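You operate a simulated robot arm through the tools that you are given. There is no shell and no other tool.

The job below is to be done with a simulated two-armed robot. You get a single attempt, and the scene is never put back.

JOB
The white socket strip has tripped: switch off and unplug the heater, reset the strip, restart the green-dot monitor.
Fine: lay the heater plug on the desk beside the heater.

The check looks at the end state, three seconds after you hand in, the way a careful person would. Anything else that was tipped, shoved, dropped, spilled or broken makes it a failure.

ROBOT AND FRAMES
Two 7-joint arms with two-finger parallel grippers on one trunk that stands fixed in place. Base frame: the origin is at the foot of the trunk, x ahead of it, y to its left, z up. Lengths are in mm, angles in rad, forces in N, time in s.
The left shoulder is at [71, 156, 1180], the right one opposite. Payload 3.91 kg a hand.
Tool frame (each hand has its own): the origin (TCP) lies between the finger pads and is the grasp point; the fingertips stand 30 mm ahead of it; z points along the fingers, y is the line along which they close. Largest opening 110 mm; finger width 20, thickness 10; the body of the gripper, 48 by 112 mm, starts 55 mm behind the TCP.
Orientation is told as [roll, pitch, yaw] about the base's x, y, z axes, in that order, counted from this pose: with the fingers straight down and closing along the base's y, the tool's x points along the base's -x, its y along +y and its z along -z.

CONTROLS
- The arms move only by the tool move_arm. It takes "left_plan", "right_plan" or both (then of equal length, played together; a hand with none holds still); each is a list of rows, each an object (a shift or turn left out is 0, a gripper value left out holds the last) with "hand": the closure in counts, from 0 (fully open) to 255 (shut); "dp": the shift along the tool's x, y, z in units of 400 mm (1.0 is 400 mm), a list of three; "angular": the turn, a rotation vector about the tool's x, y, z in units of 180 degrees (1.0 is 180 degrees), a list of three. In form: [{"hand": hand, "dp": [tx, ty, tz], "angular": [rx, ry, rz]}, ...]. A call has 1 to 20 rows; each row is the pose to reach, as a shift and turn from the pose commanded when the call began, along the tool's axes at that moment. A call with a number of a shift or a turn outside -1 to 1 is refused whole. Rows are played at 5 a second. More than 50 mm and 0.15 rad between two rows, or a gripper value outside its range, and nothing of the call is played. A pose out of reach is approached as far as the arm can. The call stops where the force on the tool passes 40 N (or 10 N more than at its start, if that is more) or the arm is blocked; 0.2 s more then pass. The fingers move at their own pace (about 108 mm/s each) and stop on an object; they squeeze with about 32 N. The grip force told is the motor's: it shows also when the fingers shut on nothing. Time passes only in rows, and 0.2 s behind the last, so rows that repeat a pose let the fingers close. It gives the time, the measured TCP pose, the force on the tool (base axes), the opening and the grip force at its end, in the units of the frame above (readings bear some noise), with the torque about the TCP (base axes, N m) and any sound that the robot's microphone picked up, and new pictures: "show" is both (left out), scene, wrist or none (wrist: the cameras of the hands that moved).
- Cameras (640 x 400 px; columns grow to the right, rows downward): "scene" is now at [123.1, 23.6, 1400]; the picture's right is [0.39, -0.92, 0.00], its down [-0.50, -0.21, -0.84] and it looks along [0.77, 0.33, -0.55] (base axes); focal length 283 px, centre (320, 200). "left" rides on the left gripper at [73, -17, -103] in its tool frame; the picture's right is [0.23, 0.97, 0.00], its down [-0.76, 0.18, -0.62] and it looks along [-0.61, 0.14, 0.78] (tool axes); focal length 222 px, centre (320, 200). "right" rides on the right gripper at [72, 17, -103] in its tool frame; the picture's right is [-0.23, 0.97, 0.00], its down [-0.76, -0.18, -0.62] and it looks along [-0.61, -0.14, 0.78] (tool axes); focal length 222 px, centre (320, 200). There is no depth. A picture from a camera that has moved, and an enlarged one, comes with that camera's place and axes in the base frame and with its lens. The place of the scene camera against the robot may be out by one fixed shift of up to 25 mm in any direction.
- move_column(by): slides the trunk up (or, below 0, down) by that many mm; the arms and the scene camera ride with it, the base frame stays. It gives what a move gives, with no picture.
- pan_tilt(pan, tilt): turns the head with the scene camera to pan (to the left, within 1.501 rad either way) and tilt (down, from -0.506 to 1.204), counted from straight ahead of the robot. It gives what a move gives, and a new picture of the scene camera.
- inspect(camera, box): a new picture of the part [left, top, right, bottom] of that camera's present view, enlarged. No time passes.
- close_job(): hands the job in; it is judged then, once.

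Places have to be worked out from the pictures, the camera data and where the tool is seen. Open the grippers and draw the arms clear of the work before you hand the job in, unless the task says otherwise.

The tools are called as a command line: name --argument value ..., lists and objects as JSON in quotes. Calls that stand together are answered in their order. move_arm: Moves the arms, as the interface text tells. Its arguments: {"type":"object","properties":{"left_plan":{"type":"array"},"right_plan":{"type":"array"},"show":{"type":"string","enum":["both","scene","wrist","none"]}},"required":[]} The other tools are called the same way: move_column (by) slides the trunk up or down; pan_tilt (pan, tilt) turns the head that bears the scene camera; inspect (camera, box) takes an enlarged picture of a part of a camera's view; close_job () hands the job in.

At the start:

```text
clock: 0.0
left_tcp_pos: [554.7, 472.7, 1271.3]
left_orientation: [0.0, 0.0, 0.002]
left_force: [-0.2, 0.3, 0.2]
left_ft_torque: [-0.01, 0.03, 0.01]
left_width: 110.1
left_grip_force: 0.0
right_tcp_pos: [838.3, -9.3, 1241.4]
right_orientation: [0.001, 0.001, -0.001]
right_force: [-0.1, -0.1, -0.1]
right_ft_torque: [-0.01, 0.02, -0.01]
right_width: 110.0
right_grip_force: 0.0
trunk travel left (down, up): [-625.0, 315.0]
head pan, tilt: [0.401, 0.576]
```

scene: 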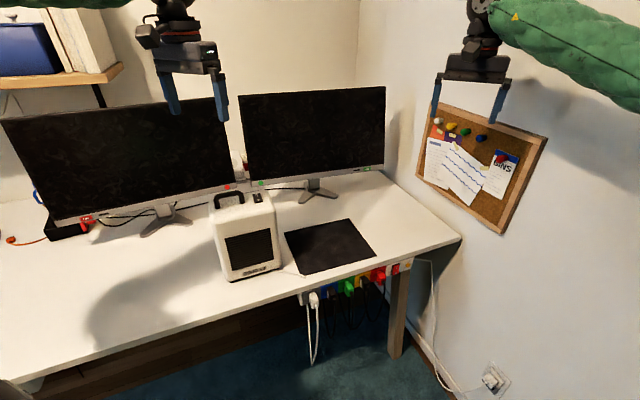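
right: 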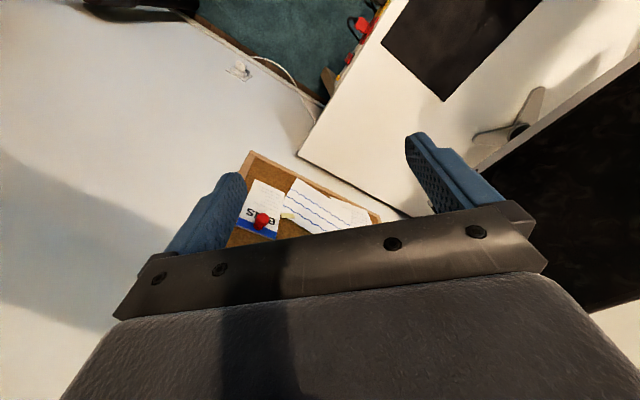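
left: 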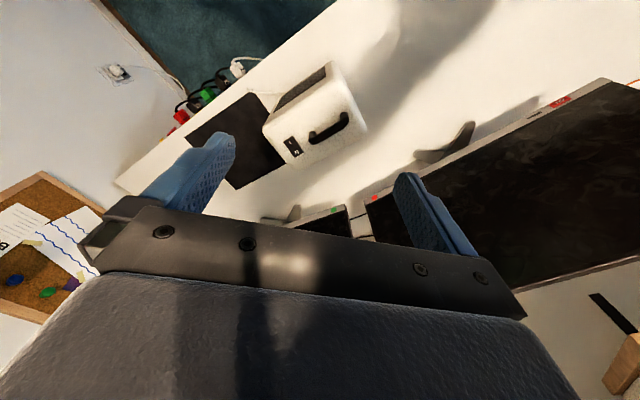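

I start by enlarging the parts of the scene picture that matter: the heater, the socket strip under the desk front edge, and the monitors.

inspect --camera "scene" --box '[280, 240, 440, 340]'

inspect --camera "scene" --box '[190, 170, 350, 290]'

inspect --camera "scene" --box '[0, 170, 200, 295]'

inspect --camera "left" --box '[90, 40, 350, 200]'

```text
4.00 times, centred on (360, 290) of scene
camera zoom: at [123.1, 23.6, 1400.0], right [0.39, -0.92, 0.0], down [-0.5, -0.21, -0.84], along [0.77, 0.33, -0.55], focal length 1134 px, centre (160, -160)
```

zoom: 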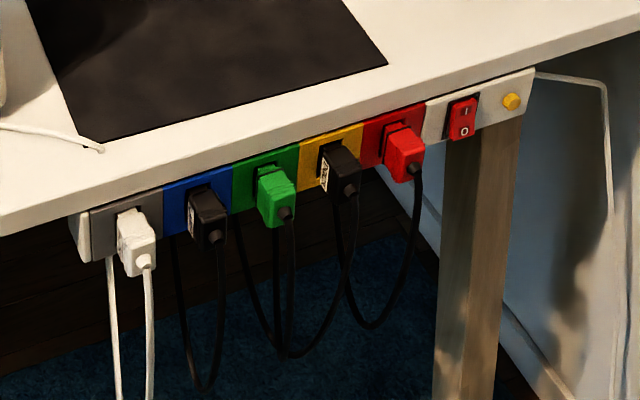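

```text
3.33 times, centred on (270, 230) of scene
camera zoom: at [123.1, 23.6, 1400.0], right [0.39, -0.92, 0.0], down [-0.5, -0.21, -0.84], along [0.77, 0.33, -0.55], focal length 945 px, centre (487, 100)
```

zoom: 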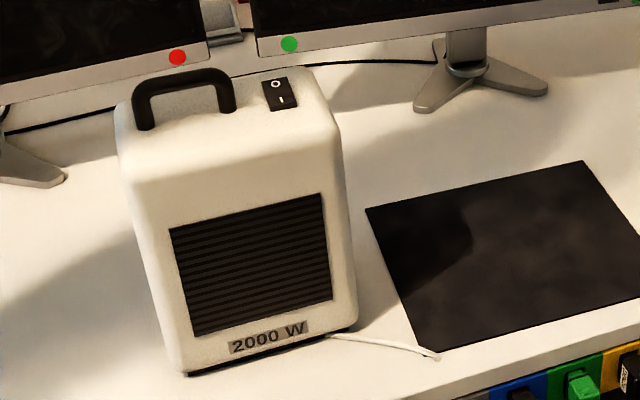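

```text
3.20 times, centred on (100, 232) of scene
camera zoom: at [123.1, 23.6, 1400.0], right [0.39, -0.92, 0.0], down [-0.5, -0.21, -0.84], along [0.77, 0.33, -0.55], focal length 907 px, centre (1024, 96)
```

zoom: 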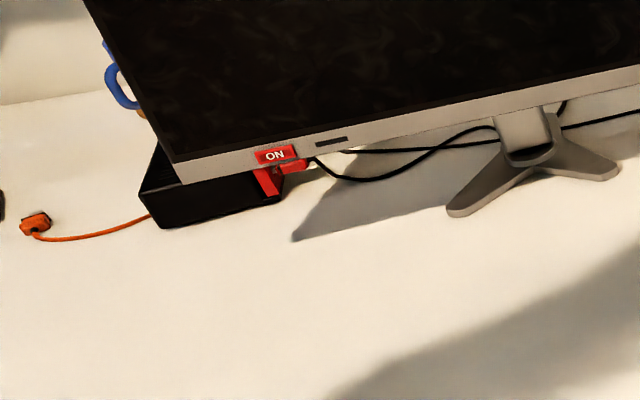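

```text
2.46 times, centred on (220, 120) of left
camera zoom: at [482.3, 453.6, 1373.5], right [-0.23, 0.97, 0.0], down [0.76, 0.18, 0.62], along [0.61, 0.14, -0.78], focal length 547 px, centre (566, 397)
```

zoom: 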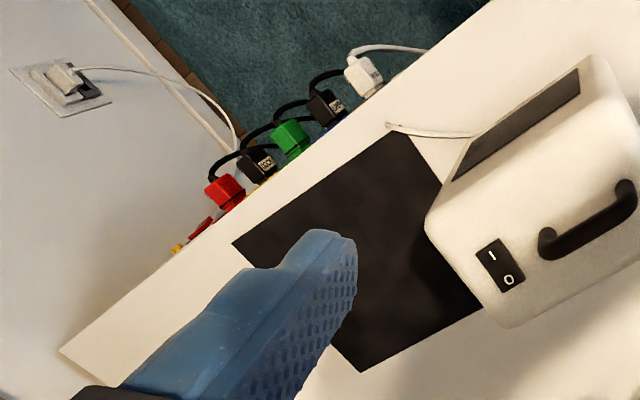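

The strip hangs on the desk's front edge, with a white plug in the grey socket, a red I/O rocker and a yellow button at the right end. I zoom in further on the details.

inspect --camera "scene" --box '[378, 250, 426, 280]'

inspect --camera "scene" --box '[295, 280, 359, 320]'

inspect --camera "scene" --box '[240, 160, 400, 220]'

inspect --camera "scene" --box '[335, 155, 399, 195]'

inspect --camera "scene" --box '[235, 180, 283, 210]'

inspect --camera "scene" --box '[400, 90, 560, 240]'

```text
13.33 times, centred on (402, 265) of scene
camera zoom: at [123.1, 23.6, 1400.0], right [0.39, -0.92, 0.0], down [-0.5, -0.21, -0.84], along [0.77, 0.33, -0.55], focal length 3779 px, centre (-773, -667)
```

zoom: 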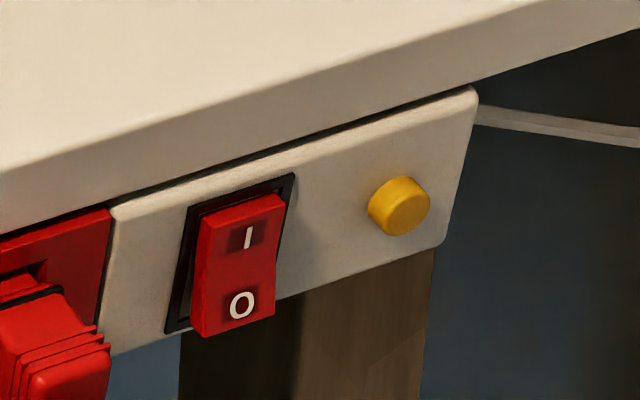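

```text
10.00 times, centred on (327, 300) of scene
camera zoom: at [123.1, 23.6, 1400.0], right [0.39, -0.92, 0.0], down [-0.5, -0.21, -0.84], along [0.77, 0.33, -0.55], focal length 2834 px, centre (250, -800)
```

zoom: 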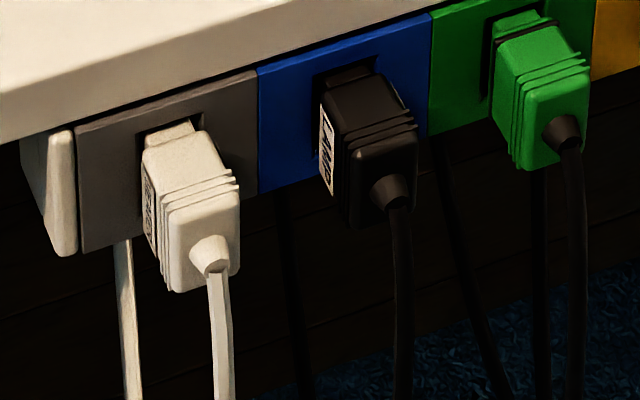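

```text
4.00 times, centred on (320, 190) of scene
camera zoom: at [123.1, 23.6, 1400.0], right [0.39, -0.92, 0.0], down [-0.5, -0.21, -0.84], along [0.77, 0.33, -0.55], focal length 1134 px, centre (320, 240)
```

zoom: 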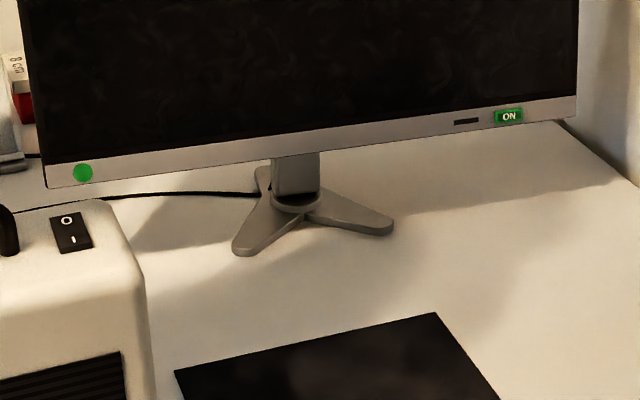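

```text
10.00 times, centred on (367, 175) of scene
camera zoom: at [123.1, 23.6, 1400.0], right [0.39, -0.92, 0.0], down [-0.5, -0.21, -0.84], along [0.77, 0.33, -0.55], focal length 2834 px, centre (-150, 450)
```

zoom: 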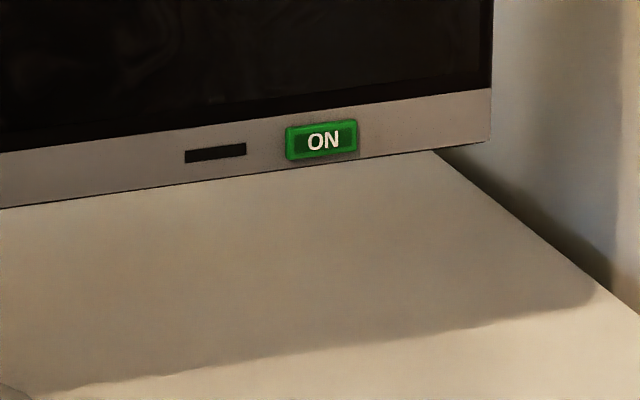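

```text
13.33 times, centred on (259, 195) of scene
camera zoom: at [123.1, 23.6, 1400.0], right [0.39, -0.92, 0.0], down [-0.5, -0.21, -0.84], along [0.77, 0.33, -0.55], focal length 3779 px, centre (1133, 267)
```

zoom: 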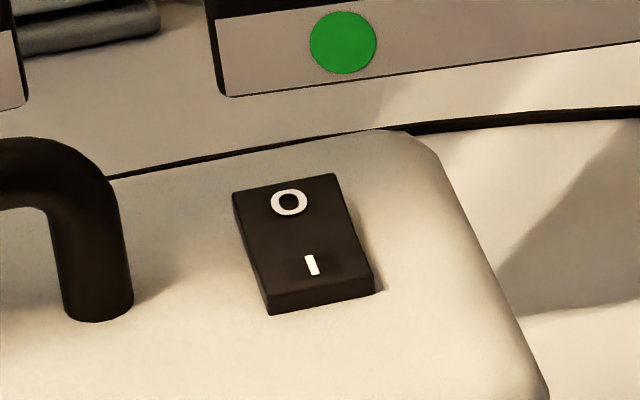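

```text
2.67 times, centred on (480, 165) of scene
camera zoom: at [123.1, 23.6, 1400.0], right [0.39, -0.92, 0.0], down [-0.5, -0.21, -0.84], along [0.77, 0.33, -0.55], focal length 756 px, centre (-107, 293)
```

zoom: 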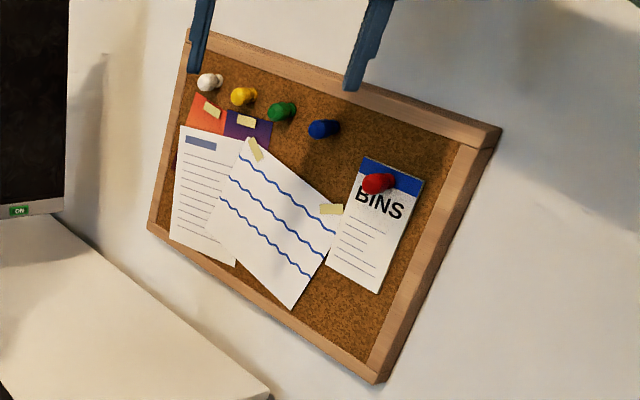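

The heater rocker, strip and the green "ON" button of the green-dot monitor are located roughly; the button looks far away, so I want more views. I pan the head around to survey the whole scene before moving anything.

pan_tilt --pan 0.25 --tilt 0.45

pan_tilt --pan 0.9 --tilt 0.5

pan_tilt --pan 0.55 --tilt 1.0

```text
clock: 0.7
left_tcp_pos: [554.5, 471.1, 1271.0]
left_orientation: [0.0, 0.0, 0.002]
left_force: [0.1, -0.6, -0.5]
left_ft_torque: [0.01, 0.03, -0.01]
left_width: 110.1
left_grip_force: 0.1
right_tcp_pos: [838.4, -9.8, 1242.0]
right_orientation: [0.0, -0.001, 0.0]
right_force: [0.0, 0.1, -0.1]
right_ft_torque: [0.0, 0.01, 0.0]
right_width: 110.2
right_grip_force: 0.1
trunk travel left (down, up): [-625.0, 315.0]
head pan, tilt: [0.25, 0.45]
camera scene: at [130.2, 11.6, 1411.4], right [0.25, -0.97, 0.0], down [-0.42, -0.11, -0.9], along [0.87, 0.22, -0.44], focal length 283 px, centre (320, 200)
```

scene: 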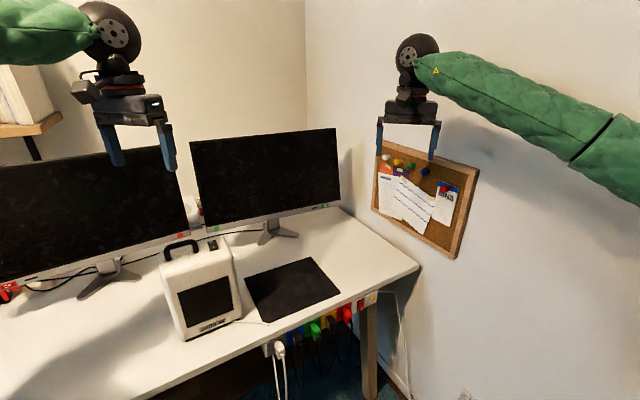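

```text
clock: 1.7
left_tcp_pos: [553.8, 471.1, 1270.3]
left_orientation: [0.001, 0.0, 0.003]
left_force: [-0.1, 0.6, 0.3]
left_ft_torque: [0.0, 0.02, 0.03]
left_width: 110.1
left_grip_force: 0.1
right_tcp_pos: [838.5, -10.1, 1242.0]
right_orientation: [0.001, 0.001, 0.001]
right_force: [-0.2, 1.0, -0.9]
right_ft_torque: [0.02, -0.02, 0.01]
right_width: 109.9
right_grip_force: 0.1
trunk travel left (down, up): [-625.0, 315.0]
head pan, tilt: [0.901, 0.499]
camera scene: at [97.7, 60.1, 1407.0], right [0.78, -0.62, 0.0], down [-0.3, -0.38, -0.88], along [0.55, 0.69, -0.48], focal length 283 px, centre (320, 200)
```

scene: 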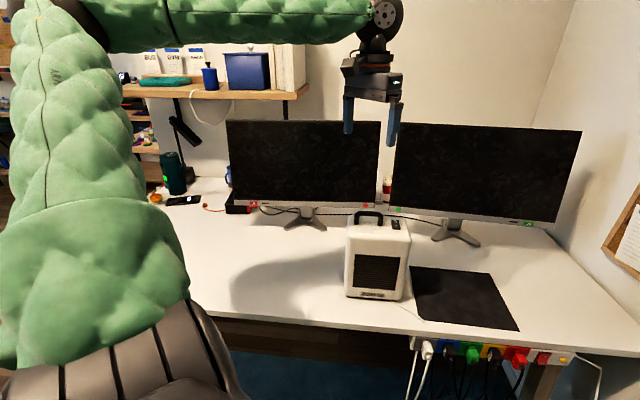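

```text
clock: 2.7
left_tcp_pos: [555.1, 471.8, 1269.2]
left_orientation: [-0.002, 0.0, 0.003]
left_force: [0.2, -0.3, -0.1]
left_ft_torque: [0.01, -0.01, 0.0]
left_width: 109.8
left_grip_force: 0.1
right_tcp_pos: [838.2, -8.9, 1241.6]
right_orientation: [0.0, -0.001, 0.001]
right_force: [0.6, 0.1, 0.0]
right_ft_torque: [-0.01, -0.01, 0.0]
right_width: 110.1
right_grip_force: 0.1
trunk travel left (down, up): [-625.0, 315.0]
head pan, tilt: [0.55, 1.0]
camera scene: at [100.5, 25.3, 1366.0], right [0.52, -0.85, 0.0], down [-0.72, -0.44, -0.54], along [0.46, 0.28, -0.84], focal length 283 px, centre (320, 200)
```

scene: 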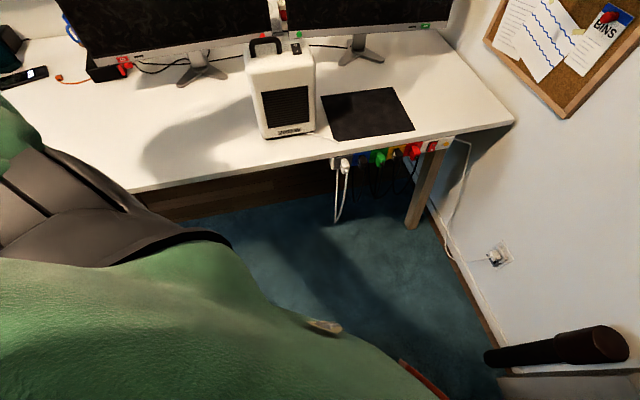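

The overview shows the heater (cord ends near a grommet at the pad corner), the strip along the front edge, and the green-dot monitor back right. I bring the right hand in front of the strip to look at it, and the left hand down above the heater to see its rocker up close.

move_arm --left_plan '[{"dp": [-0.0075, -0.0094, 0.0404]}, {"dp": [-0.015, -0.0188, 0.0808]}, {"dp": [-0.0225, -0.0281, 0.1213]}, {"dp": [-0.03, -0.0375, 0.1617]}, {"dp": [-0.0375, -0.0469, 0.2021]}, {"dp": [-0.045, -0.0563, 0.2425]}, {"dp": [-0.0525, -0.0656, 0.2829]}, {"dp": [-0.06, -0.075, 0.3233]}, {"dp": [-0.0675, -0.0844, 0.3638]}, {"dp": [-0.075, -0.0938, 0.4042]}, {"dp": [-0.0825, -0.1031, 0.4446]}, {"dp": [-0.09, -0.1125, 0.485]}]' --right_plan '[{"dp": [0.0642, 0.0181, 0.0815], "angular": [-0.0073, -0.0125, -0.0274]}, {"dp": [0.1283, 0.0363, 0.1629], "angular": [-0.0146, -0.0249, -0.0549]}, {"dp": [0.1925, 0.0544, 0.2444], "angular": [-0.0219, -0.0374, -0.0823]}, {"dp": [0.2567, 0.0725, 0.3258], "angular": [-0.0292, -0.0498, -0.1097]}, {"dp": [0.3208, 0.0906, 0.4073], "angular": [-0.0365, -0.0623, -0.1372]}, {"dp": [0.385, 0.1088, 0.4888], "angular": [-0.0438, -0.0748, -0.1646]}, {"dp": [0.4492, 0.1269, 0.5702], "angular": [-0.0511, -0.0872, -0.192]}, {"dp": [0.5133, 0.145, 0.6517], "angular": [-0.0584, -0.0997, -0.2195]}, {"dp": [0.5775, 0.1631, 0.7331], "angular": [-0.0657, -0.1121, -0.2469]}, {"dp": [0.6417, 0.1813, 0.8146], "angular": [-0.073, -0.1246, -0.2743]}, {"dp": [0.7058, 0.1994, 0.896], "angular": [-0.0803, -0.137, -0.3018]}, {"dp": [0.77, 0.2175, 0.9775], "angular": [-0.0876, -0.1495, -0.3292]}]' --show "both"

```text
clock: 5.3
left_tcp_pos: [591.6, 426.9, 1075.4]
left_orientation: [0.0, -0.001, 0.002]
left_force: [0.1, 0.6, 0.3]
left_ft_torque: [0.02, -0.03, 0.02]
left_width: 110.1
left_grip_force: 0.0
right_tcp_pos: [530.4, 77.7, 850.4]
right_orientation: [0.001, -0.52, 1.061]
right_force: [-0.4, -0.4, 0.2]
right_ft_torque: [0.02, -0.02, 0.01]
right_width: 110.0
right_grip_force: 0.2
trunk travel left (down, up): [-625.0, 315.0]
head pan, tilt: [0.55, 1.0]
camera scene: at [101.0, 24.9, 1366.0], right [0.52, -0.85, 0.0], down [-0.72, -0.44, -0.54], along [0.46, 0.28, -0.84], focal length 283 px, centre (320, 200)
camera right: at [459.9, -13.6, 904.7], right [-0.75, 0.65, 0.11], down [0.33, 0.22, 0.92], along [0.57, 0.73, -0.38], focal length 222 px, centre (320, 200)
camera left: at [520.0, 408.8, 1178.2], right [-0.23, 0.97, 0.0], down [0.76, 0.18, 0.62], along [0.61, 0.14, -0.78], focal length 222 px, centre (320, 200)
```

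scene: 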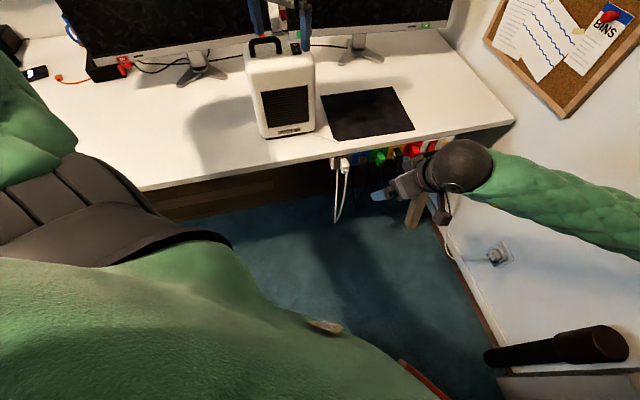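
right: 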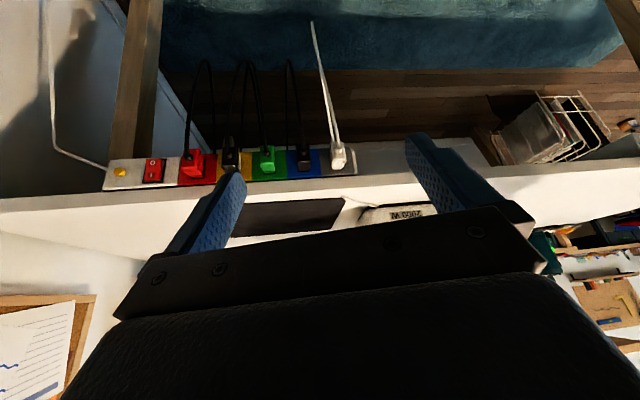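
left: 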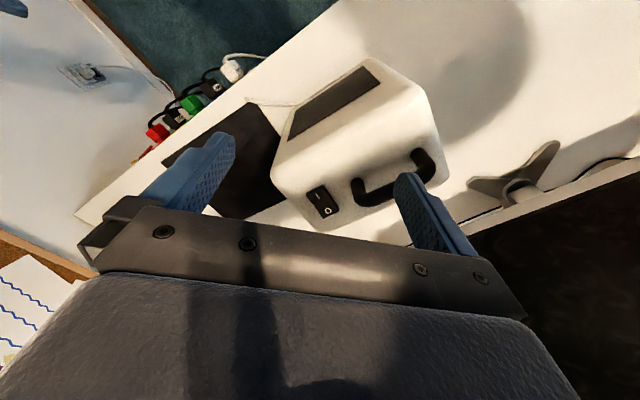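

Both wrist views are now closer. I enlarge the rocker on the heater and the strip as seen by the right wrist camera.

inspect --camera "left" --box '[290, 170, 370, 220]'

inspect --camera "left" --box '[240, 40, 480, 240]'

inspect --camera "right" --box '[90, 130, 250, 230]'

inspect --camera "right" --box '[260, 120, 420, 220]'

```text
8.00 times, centred on (330, 195) of left
camera zoom: at [520.0, 408.8, 1178.2], right [-0.23, 0.97, 0.0], down [0.76, 0.18, 0.62], along [0.61, 0.14, -0.78], focal length 1777 px, centre (240, 240)
```

zoom: 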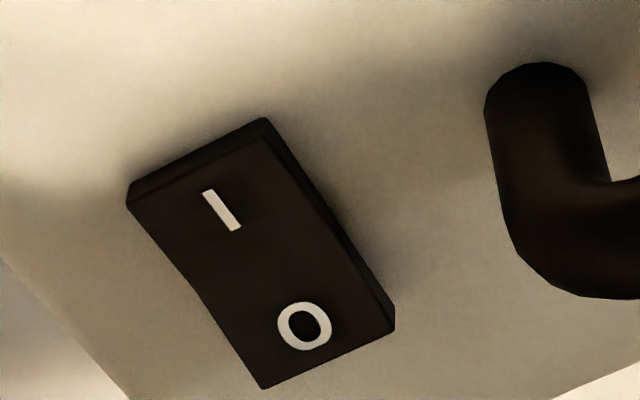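

```text
2.00 times, centred on (360, 140) of left
camera zoom: at [520.0, 408.8, 1178.2], right [-0.23, 0.97, 0.0], down [0.76, 0.18, 0.62], along [0.61, 0.14, -0.78], focal length 444 px, centre (240, 320)
```

zoom: 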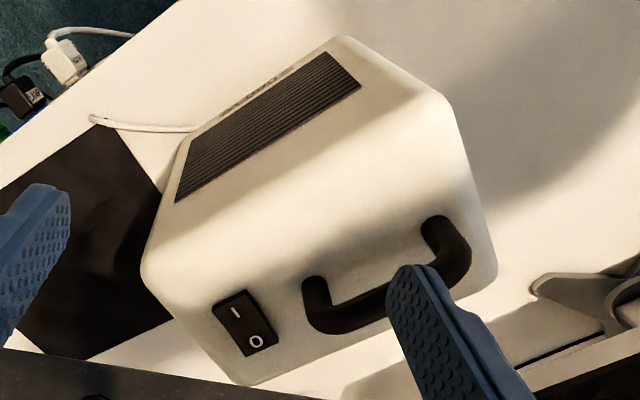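

```text
4.00 times, centred on (170, 180) of right
camera zoom: at [459.9, -13.6, 904.7], right [-0.75, 0.65, 0.11], down [0.33, 0.22, 0.92], along [0.57, 0.73, -0.38], focal length 888 px, centre (920, 280)
```

zoom: 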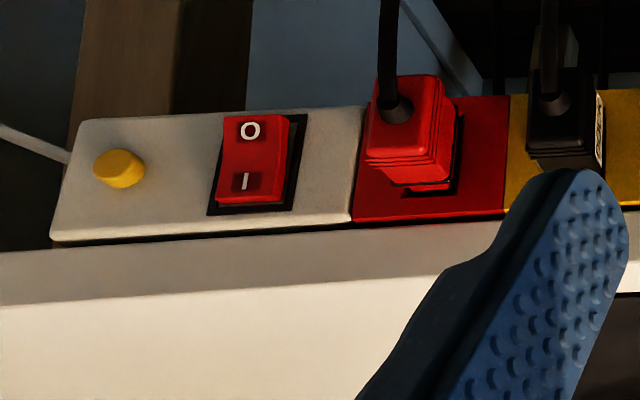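

```text
4.00 times, centred on (340, 170) of right
camera zoom: at [459.9, -13.6, 904.7], right [-0.75, 0.65, 0.11], down [0.33, 0.22, 0.92], along [0.57, 0.73, -0.38], focal length 888 px, centre (240, 320)
```

zoom: 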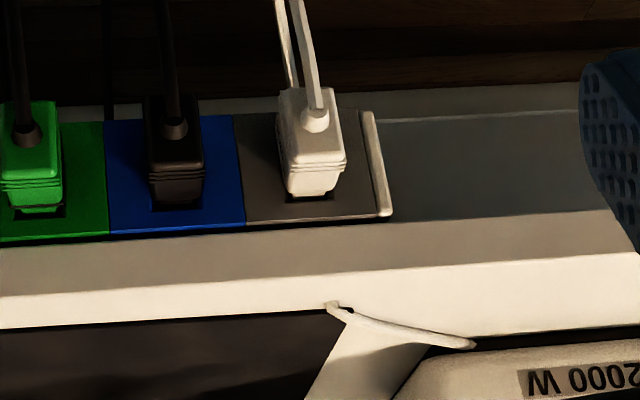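

Desk top comes out at z≈755, front edge at 45° in the base frame; the heater rocker is at about (668,447,992) with O on the far side, I toward the robot. I close the left fingers, turn the hand 45° to align with the heater, and hover over the O half at safe height above the handle.

move_arm --left_plan '[{"hand": 255, "dp": [0, 0, -0.0375], "angular": [0, 0, -0.03]}, {"hand": 255, "dp": [-0.03, 0.01, -0.0375], "angular": [0, 0, -0.065]}, {"hand": 255, "dp": [-0.07, 0.025, -0.0375], "angular": [0, 0, -0.1]}, {"hand": 255, "dp": [-0.11, 0.04, -0.0375], "angular": [0, 0, -0.14]}, {"hand": 255, "dp": [-0.15, 0.055, -0.0375], "angular": [0, 0, -0.18]}, {"hand": 255, "dp": [-0.19, 0.0675, -0.0375], "angular": [0, 0, -0.215]}, {"hand": 255, "dp": [-0.22, 0.0775, -0.0375], "angular": [0, 0, -0.25]}, {"hand": 255, "dp": [-0.22, 0.0775, -0.0375], "angular": [0, 0, -0.25]}]' --show "wrist"

```text
clock: 7.1
left_tcp_pos: [678.1, 458.2, 1090.6]
left_orientation: [0.0, 0.001, 0.789]
left_force: [0.1, 0.4, -1.0]
left_ft_torque: [-0.01, -0.02, -0.02]
left_width: 0.0
left_grip_force: 31.6
right_tcp_pos: [529.8, 77.6, 850.7]
right_orientation: [0.001, -0.52, 1.059]
right_force: [0.5, 0.3, -0.4]
right_ft_torque: [0.02, 0.03, -0.01]
right_width: 110.3
right_grip_force: 0.1
trunk travel left (down, up): [-625.0, 315.0]
head pan, tilt: [0.55, 1.0]
camera left: at [639.7, 393.6, 1194.1], right [-0.85, 0.53, 0.0], down [0.41, 0.67, 0.62], along [0.33, 0.53, -0.78], focal length 222 px, centre (320, 200)
```

left: 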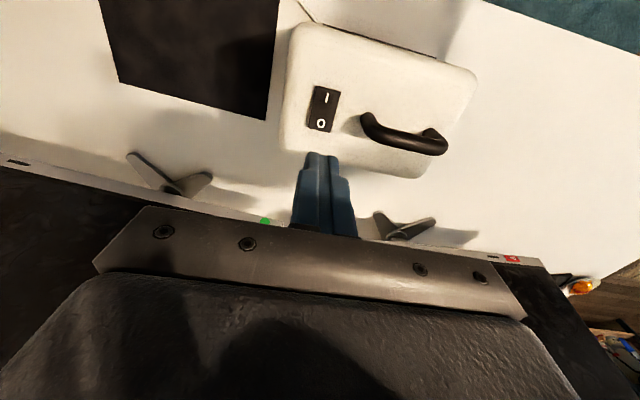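

The rocker and the two monitors' bottom bezels are in view. I enlarge the rocker and the bezel to refine positions.

inspect --camera "left" --box '[290, 70, 370, 120]'

inspect --camera "left" --box '[280, 80, 360, 170]'

inspect --camera "left" --box '[0, 140, 290, 300]'

inspect --camera "left" --box '[360, 200, 640, 360]'

```text
8.00 times, centred on (330, 95) of left
camera zoom: at [639.7, 393.6, 1194.1], right [-0.85, 0.53, 0.0], down [0.41, 0.67, 0.62], along [0.33, 0.53, -0.78], focal length 1777 px, centre (240, 1040)
```

zoom: 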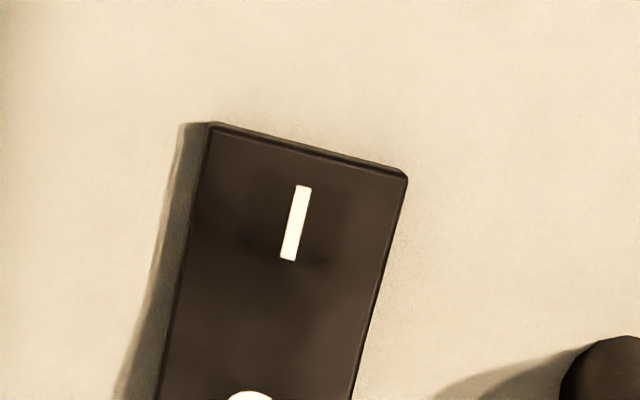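

```text
4.44 times, centred on (320, 125) of left
camera zoom: at [639.7, 393.6, 1194.1], right [-0.85, 0.53, 0.0], down [0.41, 0.67, 0.62], along [0.33, 0.53, -0.78], focal length 987 px, centre (320, 533)
```

zoom: 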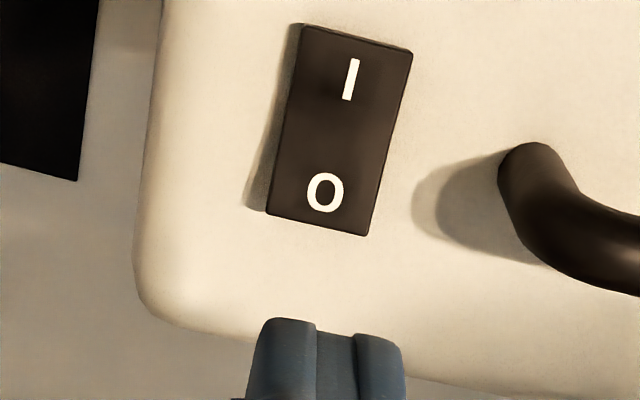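

```text
2.21 times, centred on (145, 220) of left
camera zoom: at [639.7, 393.6, 1194.1], right [-0.85, 0.53, 0.0], down [0.41, 0.67, 0.62], along [0.33, 0.53, -0.78], focal length 490 px, centre (706, 156)
```

zoom: 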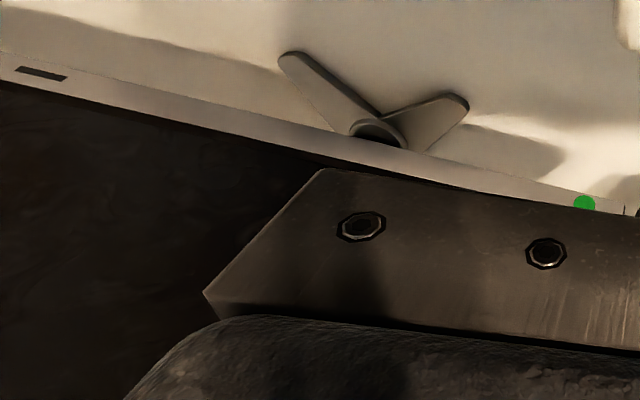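

```text
2.29 times, centred on (500, 280) of left
camera zoom: at [639.7, 393.6, 1194.1], right [-0.85, 0.53, 0.0], down [0.41, 0.67, 0.62], along [0.33, 0.53, -0.78], focal length 508 px, centre (-91, 17)
```

zoom: 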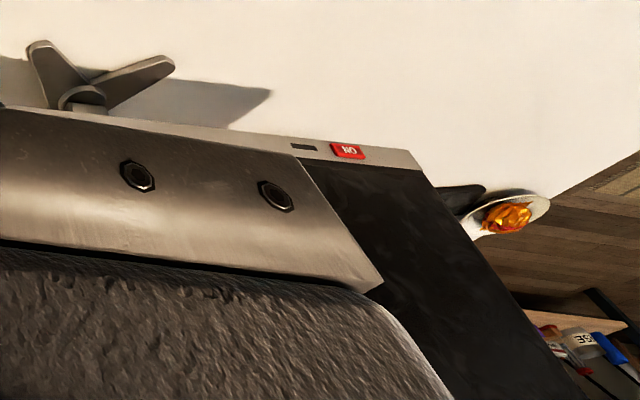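

The O half is the raised one (wider shadow), so the heater is still ON; the closed fingertips sit over the O half at (678,458). I now press straight down in fine steps and listen for a click.

move_arm --left_plan '[{"dp": [0, 0, 0.05]}, {"dp": [0, 0, 0.1]}, {"dp": [0, 0, 0.13]}, {"dp": [0, 0, 0.14]}, {"dp": [0, 0, 0.15]}, {"dp": [0, 0, 0.155]}, {"dp": [0, 0, 0.16]}, {"dp": [0, 0, 0.165]}, {"dp": [0, 0, 0.17]}]' --show "wrist"

```text
clock: 9.1
left_tcp_pos: [679.4, 458.5, 1022.4]
left_orientation: [0.0, 0.0, 0.786]
left_force: [1.5, 1.4, 1.4]
left_ft_torque: [0.01, -0.09, 0.02]
left_width: 0.0
left_grip_force: 31.3
right_tcp_pos: [529.1, 76.6, 851.0]
right_orientation: [0.001, -0.522, 1.06]
right_force: [0.5, 0.4, 0.2]
right_ft_torque: [0.03, -0.01, 0.01]
right_width: 110.0
right_grip_force: 0.0
trunk travel left (down, up): [-625.0, 315.0]
head pan, tilt: [0.55, 1.0]
camera left: at [639.5, 393.5, 1126.2], right [-0.85, 0.53, 0.0], down [0.41, 0.66, 0.62], along [0.33, 0.53, -0.78], focal length 222 px, centre (320, 200)
```

left: 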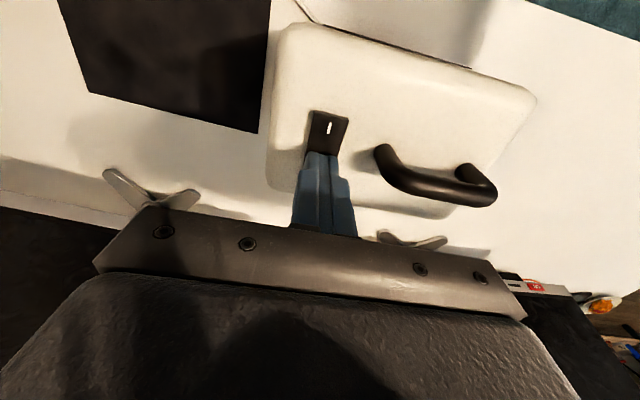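

There is only a light contact (≈2 N) with the tip at z≈992, and no click yet. I keep pressing down in small steps.

move_arm --left_plan '[{"dp": [0, 0, 0.004]}, {"dp": [0, 0, 0.008]}, {"dp": [0, 0, 0.012]}, {"dp": [0, 0, 0.012]}]' --show "none"

```text
clock: 10.1
left_tcp_pos: [678.0, 458.4, 1021.8]
left_orientation: [-0.003, -0.003, 0.788]
left_force: [4.8, 9.6, 38.5]
left_ft_torque: [0.08, 0.19, 0.09]
left_width: 0.0
left_grip_force: 32.4
right_tcp_pos: [529.7, 77.5, 851.8]
right_orientation: [-0.001, -0.521, 1.059]
right_force: [-0.4, -0.2, 0.2]
right_ft_torque: [0.02, -0.01, -0.01]
right_width: 110.0
right_grip_force: 0.0
trunk travel left (down, up): [-625.0, 315.0]
head pan, tilt: [0.55, 1.0]
heard: click
```

A click was heard while pressing. I lift the hand off and look at the rocker from above.

move_arm --left_plan '[{"dp": [0, 0, -0.02]}, {"dp": [0, 0, -0.06]}, {"dp": [0, 0, -0.12]}, {"dp": [0, 0, -0.18]}]' --show "wrist"

inspect --camera "left" --box '[280, 80, 360, 170]'

```text
clock: 11.1
left_tcp_pos: [679.0, 457.0, 1090.4]
left_orientation: [-0.002, 0.0, 0.787]
left_force: [-0.4, 0.3, 0.3]
left_ft_torque: [0.01, -0.03, -0.01]
left_width: 0.1
left_grip_force: 31.8
right_tcp_pos: [529.2, 76.8, 850.3]
right_orientation: [0.002, -0.52, 1.06]
right_force: [0.1, -1.1, 0.0]
right_ft_torque: [0.0, -0.01, 0.0]
right_width: 110.2
right_grip_force: 0.0
trunk travel left (down, up): [-625.0, 315.0]
head pan, tilt: [0.55, 1.0]
camera left: at [639.9, 392.7, 1194.1], right [-0.85, 0.53, 0.0], down [0.41, 0.66, 0.62], along [0.33, 0.53, -0.78], focal length 222 px, centre (320, 200)
```

left: 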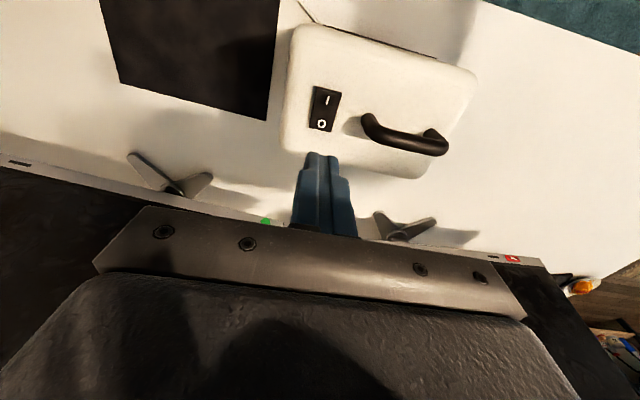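

```text
4.44 times, centred on (320, 125) of left
camera zoom: at [639.9, 392.7, 1194.1], right [-0.85, 0.53, 0.0], down [0.41, 0.66, 0.62], along [0.33, 0.53, -0.78], focal length 987 px, centre (320, 533)
```

zoom: 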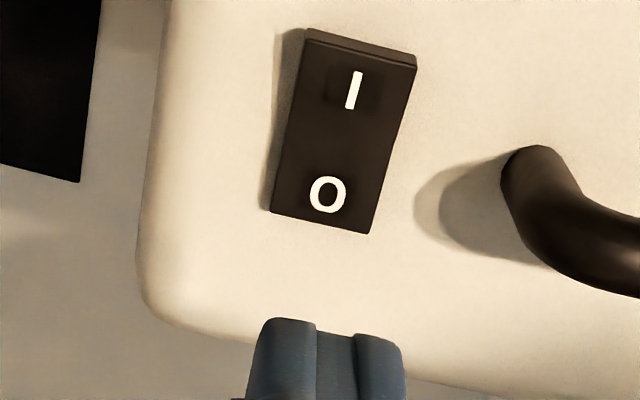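

The I end is now raised and O is down: the heater is off. Next, the right hand goes (fingers shut) to a standoff in front of the yellow button, clearing space, while the left hand backs away from the heater and comes down in front of the white plug, pitched 45°, fingers half open.

move_arm --left_plan '[{"hand": 120, "dp": [0.1015, -0.0214, 0.02], "angular": [0, -0.0208, 0]}, {"hand": 120, "dp": [0.203, -0.0428, 0.04], "angular": [0, -0.0417, 0]}, {"hand": 120, "dp": [0.3045, -0.0642, 0.06], "angular": [0, -0.0625, 0]}, {"hand": 120, "dp": [0.406, -0.0856, 0.08], "angular": [0, -0.0833, 0]}, {"hand": 120, "dp": [0.5075, -0.107, 0.1], "angular": [0, -0.1042, 0]}, {"hand": 120, "dp": [0.5233, -0.1263, 0.2023], "angular": [0, -0.125, 0]}, {"hand": 120, "dp": [0.5391, -0.1456, 0.3046], "angular": [0, -0.1458, 0]}, {"hand": 120, "dp": [0.5549, -0.165, 0.4069], "angular": [0, -0.1667, 0]}, {"hand": 120, "dp": [0.5706, -0.1843, 0.5091], "angular": [0, -0.1875, 0]}, {"hand": 120, "dp": [0.5864, -0.2036, 0.6114], "angular": [0, -0.2083, 0]}, {"hand": 120, "dp": [0.6022, -0.2229, 0.7137], "angular": [0, -0.2292, 0]}, {"hand": 120, "dp": [0.618, -0.2422, 0.816], "angular": [0, -0.25, 0]}]' --right_plan '[{"hand": 255, "dp": [0.0054, -0.065, 0.0285], "angular": [0.0059, -0.0208, 0.0046]}, {"hand": 255, "dp": [0.0108, -0.1301, 0.057], "angular": [0.0118, -0.0416, 0.0091]}, {"hand": 255, "dp": [0.0162, -0.1951, 0.0855], "angular": [0.0178, -0.0624, 0.0137]}, {"hand": 255, "dp": [0.0216, -0.2602, 0.1139], "angular": [0.0237, -0.0832, 0.0183]}, {"hand": 255, "dp": [0.027, -0.3252, 0.1424], "angular": [0.0296, -0.104, 0.0228]}, {"hand": 255, "dp": [0.0324, -0.3903, 0.1709], "angular": [0.0355, -0.1248, 0.0274]}, {"hand": 255, "dp": [0.0378, -0.4553, 0.1994], "angular": [0.0414, -0.1455, 0.032]}, {"hand": 255, "dp": [0.0432, -0.5203, 0.2279], "angular": [0.0473, -0.1663, 0.0365]}, {"hand": 255, "dp": [0.0486, -0.5854, 0.2564], "angular": [0.0533, -0.1871, 0.0411]}, {"hand": 255, "dp": [0.054, -0.6504, 0.2848], "angular": [0.0592, -0.2079, 0.0457]}, {"hand": 255, "dp": [0.0594, -0.7155, 0.3133], "angular": [0.0651, -0.2287, 0.0502]}, {"hand": 255, "dp": [0.0648, -0.7805, 0.3418], "angular": [0.071, -0.2495, 0.0548]}]' --show "both"

```text
clock: 13.7
left_tcp_pos: [574.6, 281.5, 830.9]
left_orientation: [-0.001, -0.782, 0.785]
left_force: [0.0, 0.5, -0.2]
left_ft_torque: [-0.02, 0.0, 0.0]
left_width: 58.5
left_grip_force: 0.0
left hand out of reach, approached as far as the arm can: row 11, 12
right_tcp_pos: [825.6, -37.6, 718.2]
right_orientation: [0.004, -1.309, 0.782]
right_force: [1.0, 0.0, 0.0]
right_ft_torque: [0.03, 0.01, 0.05]
right_width: 0.0
right_grip_force: 32.1
trunk travel left (down, up): [-625.0, 315.0]
head pan, tilt: [0.55, 1.0]
camera scene: at [101.8, 25.0, 1365.8], right [0.52, -0.85, 0.0], down [-0.72, -0.44, -0.54], along [0.46, 0.28, -0.84], focal length 283 px, centre (320, 200)
camera right: at [730.1, -108.6, 676.2], right [-0.65, 0.73, 0.22], down [-0.16, -0.41, 0.9], along [0.75, 0.54, 0.38], focal length 222 px, centre (320, 200)
camera left: at [499.3, 179.9, 852.8], right [-0.8, 0.57, -0.16], down [-0.06, 0.2, 0.98], along [0.59, 0.79, -0.13], focal length 222 px, centre (320, 200)
```

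scene: 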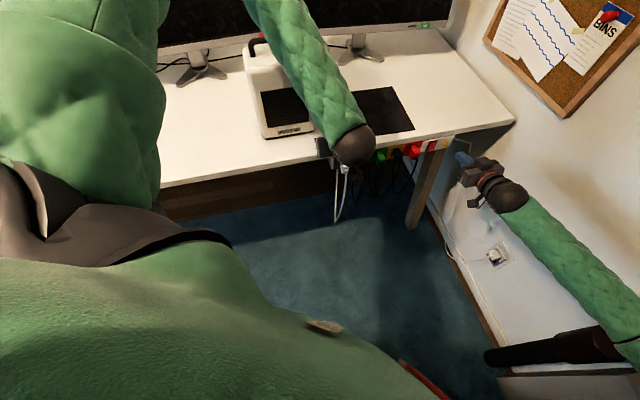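
right: 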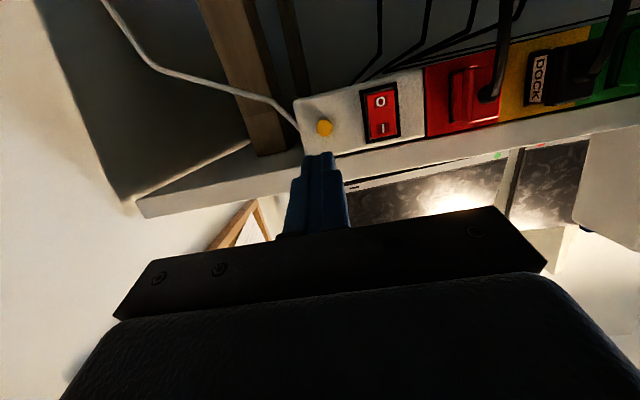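
left: 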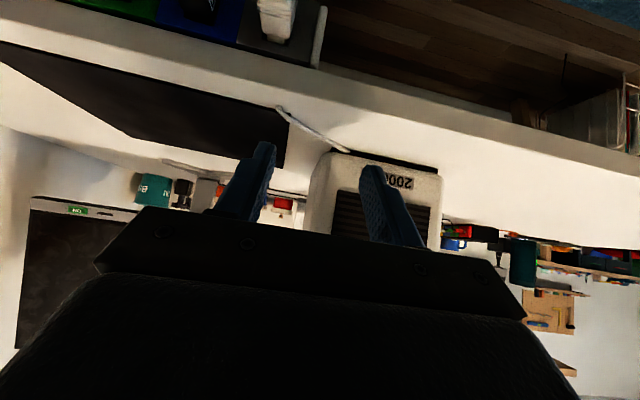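

The left arm ran out of reach for the steep pose (too folded), so a more downward-pointing grasp will be easier for it. The right hand sits well in front of the yellow button; I zoom both wrist views to refine the plug and button positions.

inspect --camera "left" --box '[180, 0, 340, 100]'

inspect --camera "right" --box '[280, 70, 440, 170]'

inspect --camera "right" --box '[400, 0, 640, 150]'

inspect --camera "scene" --box '[240, 90, 440, 215]'

```text
4.00 times, centred on (260, 50) of left
camera zoom: at [499.3, 179.9, 852.8], right [-0.8, 0.57, -0.16], down [-0.06, 0.2, 0.98], along [0.59, 0.79, -0.13], focal length 888 px, centre (560, 800)
```

zoom: 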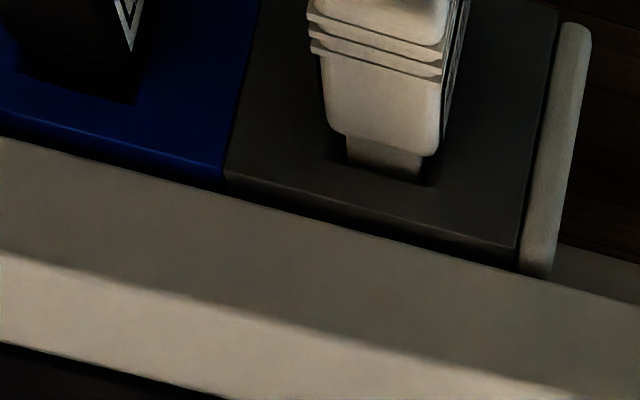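

```text
4.00 times, centred on (360, 120) of right
camera zoom: at [730.1, -108.6, 676.2], right [-0.65, 0.73, 0.22], down [-0.16, -0.41, 0.9], along [0.75, 0.54, 0.38], focal length 888 px, centre (160, 520)
```

zoom: 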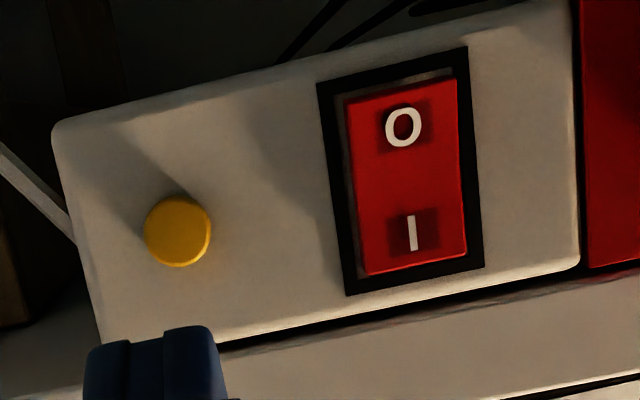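

```text
2.67 times, centred on (520, 75) of right
camera zoom: at [730.1, -108.6, 676.2], right [-0.65, 0.73, 0.22], down [-0.16, -0.41, 0.9], along [0.75, 0.54, 0.38], focal length 592 px, centre (-213, 533)
```

zoom: 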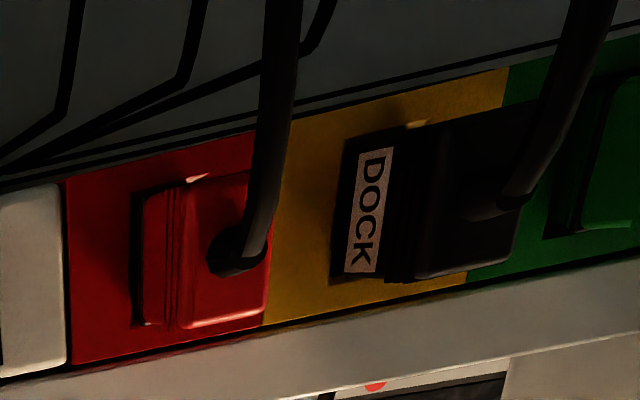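

```text
3.20 times, centred on (340, 152) of scene
camera zoom: at [101.8, 25.0, 1365.8], right [0.52, -0.85, 0.0], down [-0.72, -0.44, -0.54], along [0.46, 0.28, -0.84], focal length 907 px, centre (256, 352)
```

zoom: 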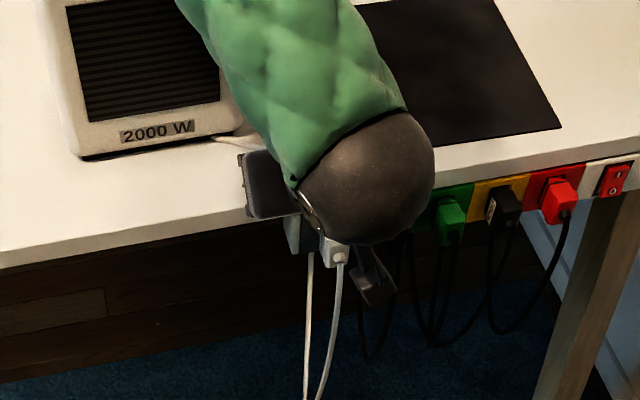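

The button triangulates to (886,28,696); the white plug body spans about d 614–645 mm at z≈698, centred u≈258 along the edge. I first test how the left arm's commanded pose behaves after the out-of-reach stop, by a small lift with the pitch eased toward 30°.

move_arm --left_plan '[{"hand": 148, "dp": [-0.03, 0, -0.03], "angular": [0, 0.0277, 0]}, {"hand": 148, "dp": [-0.06, 0, -0.06], "angular": [0, 0.0555, 0]}, {"hand": 148, "dp": [-0.0884, 0, -0.0884], "angular": [0, 0.0833, 0]}]' --show "wrist"

```text
clock: 14.5
left_tcp_pos: [575.9, 278.5, 884.5]
left_orientation: [0.0, -0.523, 0.787]
left_force: [0.0, 0.2, 0.1]
left_ft_torque: [0.0, 0.02, 0.02]
left_width: 46.4
left_grip_force: 0.1
right_tcp_pos: [824.0, -37.7, 720.9]
right_orientation: [0.001, -1.309, 0.783]
right_force: [0.3, 0.6, 0.3]
right_ft_torque: [0.02, 0.01, -0.01]
right_width: 0.0
right_grip_force: 32.1
trunk travel left (down, up): [-625.0, 315.0]
head pan, tilt: [0.55, 1.0]
camera left: at [506.8, 183.9, 936.9], right [-0.83, 0.55, -0.11], down [0.12, 0.37, 0.92], along [0.55, 0.75, -0.37], focal length 222 px, centre (320, 200)
```

left: 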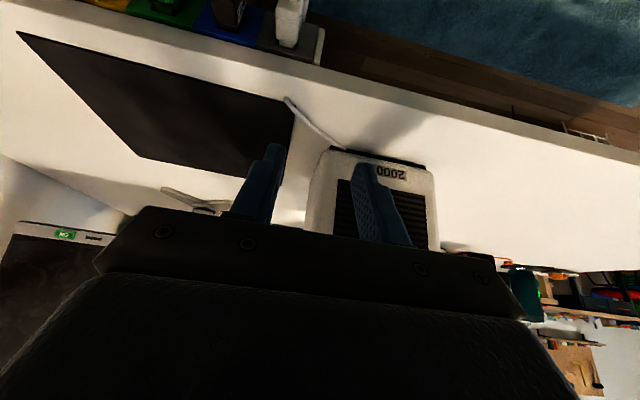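

The commanded pose is the reached one, so relative moves are reliable. I move the left hand to the pre-grasp 60 mm up-axis from the plug.

move_arm --left_plan '[{"hand": 148, "dp": [0.0454, -0.0298, 0.0608]}, {"hand": 148, "dp": [0.0907, -0.0595, 0.1216]}, {"hand": 148, "dp": [0.1361, -0.0893, 0.1824]}, {"hand": 148, "dp": [0.1814, -0.119, 0.2432]}, {"hand": 148, "dp": [0.1814, -0.119, 0.2432]}]' --show "both"

```text
clock: 15.7
left_tcp_pos: [599.5, 261.1, 794.3]
left_orientation: [0.001, -0.525, 0.787]
left_force: [0.8, 0.5, -0.5]
left_ft_torque: [0.02, 0.05, -0.01]
left_width: 46.2
left_grip_force: 0.1
left hand out of reach, approached as far as the arm can: row 3, 4, 5
right_tcp_pos: [823.8, -37.7, 719.6]
right_orientation: [0.006, -1.31, 0.78]
right_force: [0.0, 0.2, -0.2]
right_ft_torque: [-0.03, 0.01, 0.0]
right_width: 0.0
right_grip_force: 32.2
trunk travel left (down, up): [-625.0, 315.0]
head pan, tilt: [0.55, 1.0]
camera scene: at [100.7, 24.0, 1365.9], right [0.52, -0.85, 0.0], down [-0.72, -0.44, -0.54], along [0.46, 0.28, -0.84], focal length 283 px, centre (320, 200)
camera left: at [531.4, 167.2, 846.9], right [-0.83, 0.55, -0.11], down [0.12, 0.37, 0.92], along [0.55, 0.75, -0.37], focal length 222 px, centre (320, 200)
```

scene: 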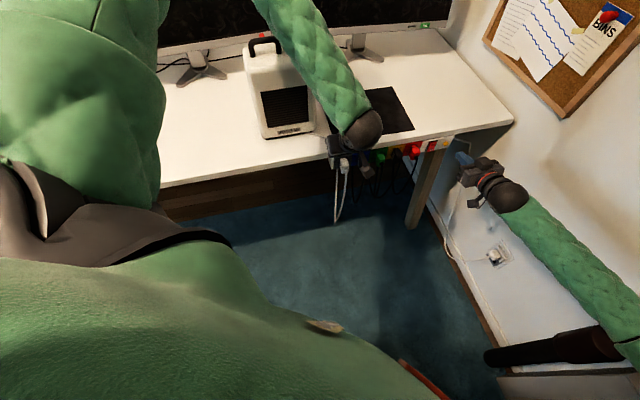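
left: 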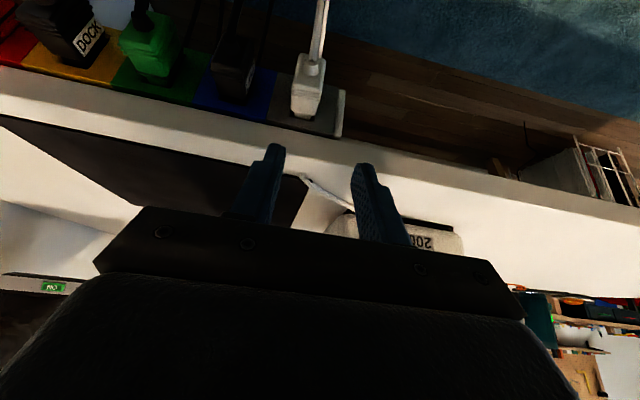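

The left arm again hits its limit near the plug; the right arm faces the strip squarely, so it will unplug instead. Before I park the left arm, I use its close camera to read the white plug's label and geometry.

inspect --camera "left" --box '[240, 30, 400, 140]'

inspect --camera "left" --box '[0, 0, 300, 140]'

```text
3.64 times, centred on (320, 85) of left
camera zoom: at [531.4, 167.2, 846.9], right [-0.83, 0.55, -0.11], down [0.12, 0.37, 0.92], along [0.55, 0.75, -0.37], focal length 808 px, centre (320, 618)
```

zoom: 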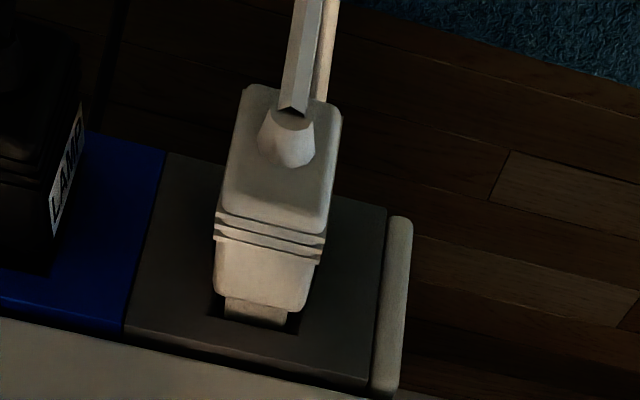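

```text
2.13 times, centred on (150, 70) of left
camera zoom: at [531.4, 167.2, 846.9], right [-0.83, 0.55, -0.11], down [0.12, 0.37, 0.92], along [0.55, 0.75, -0.37], focal length 474 px, centre (683, 477)
```

zoom: 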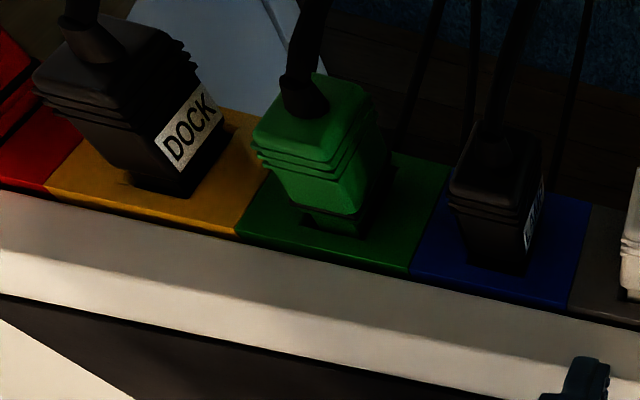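

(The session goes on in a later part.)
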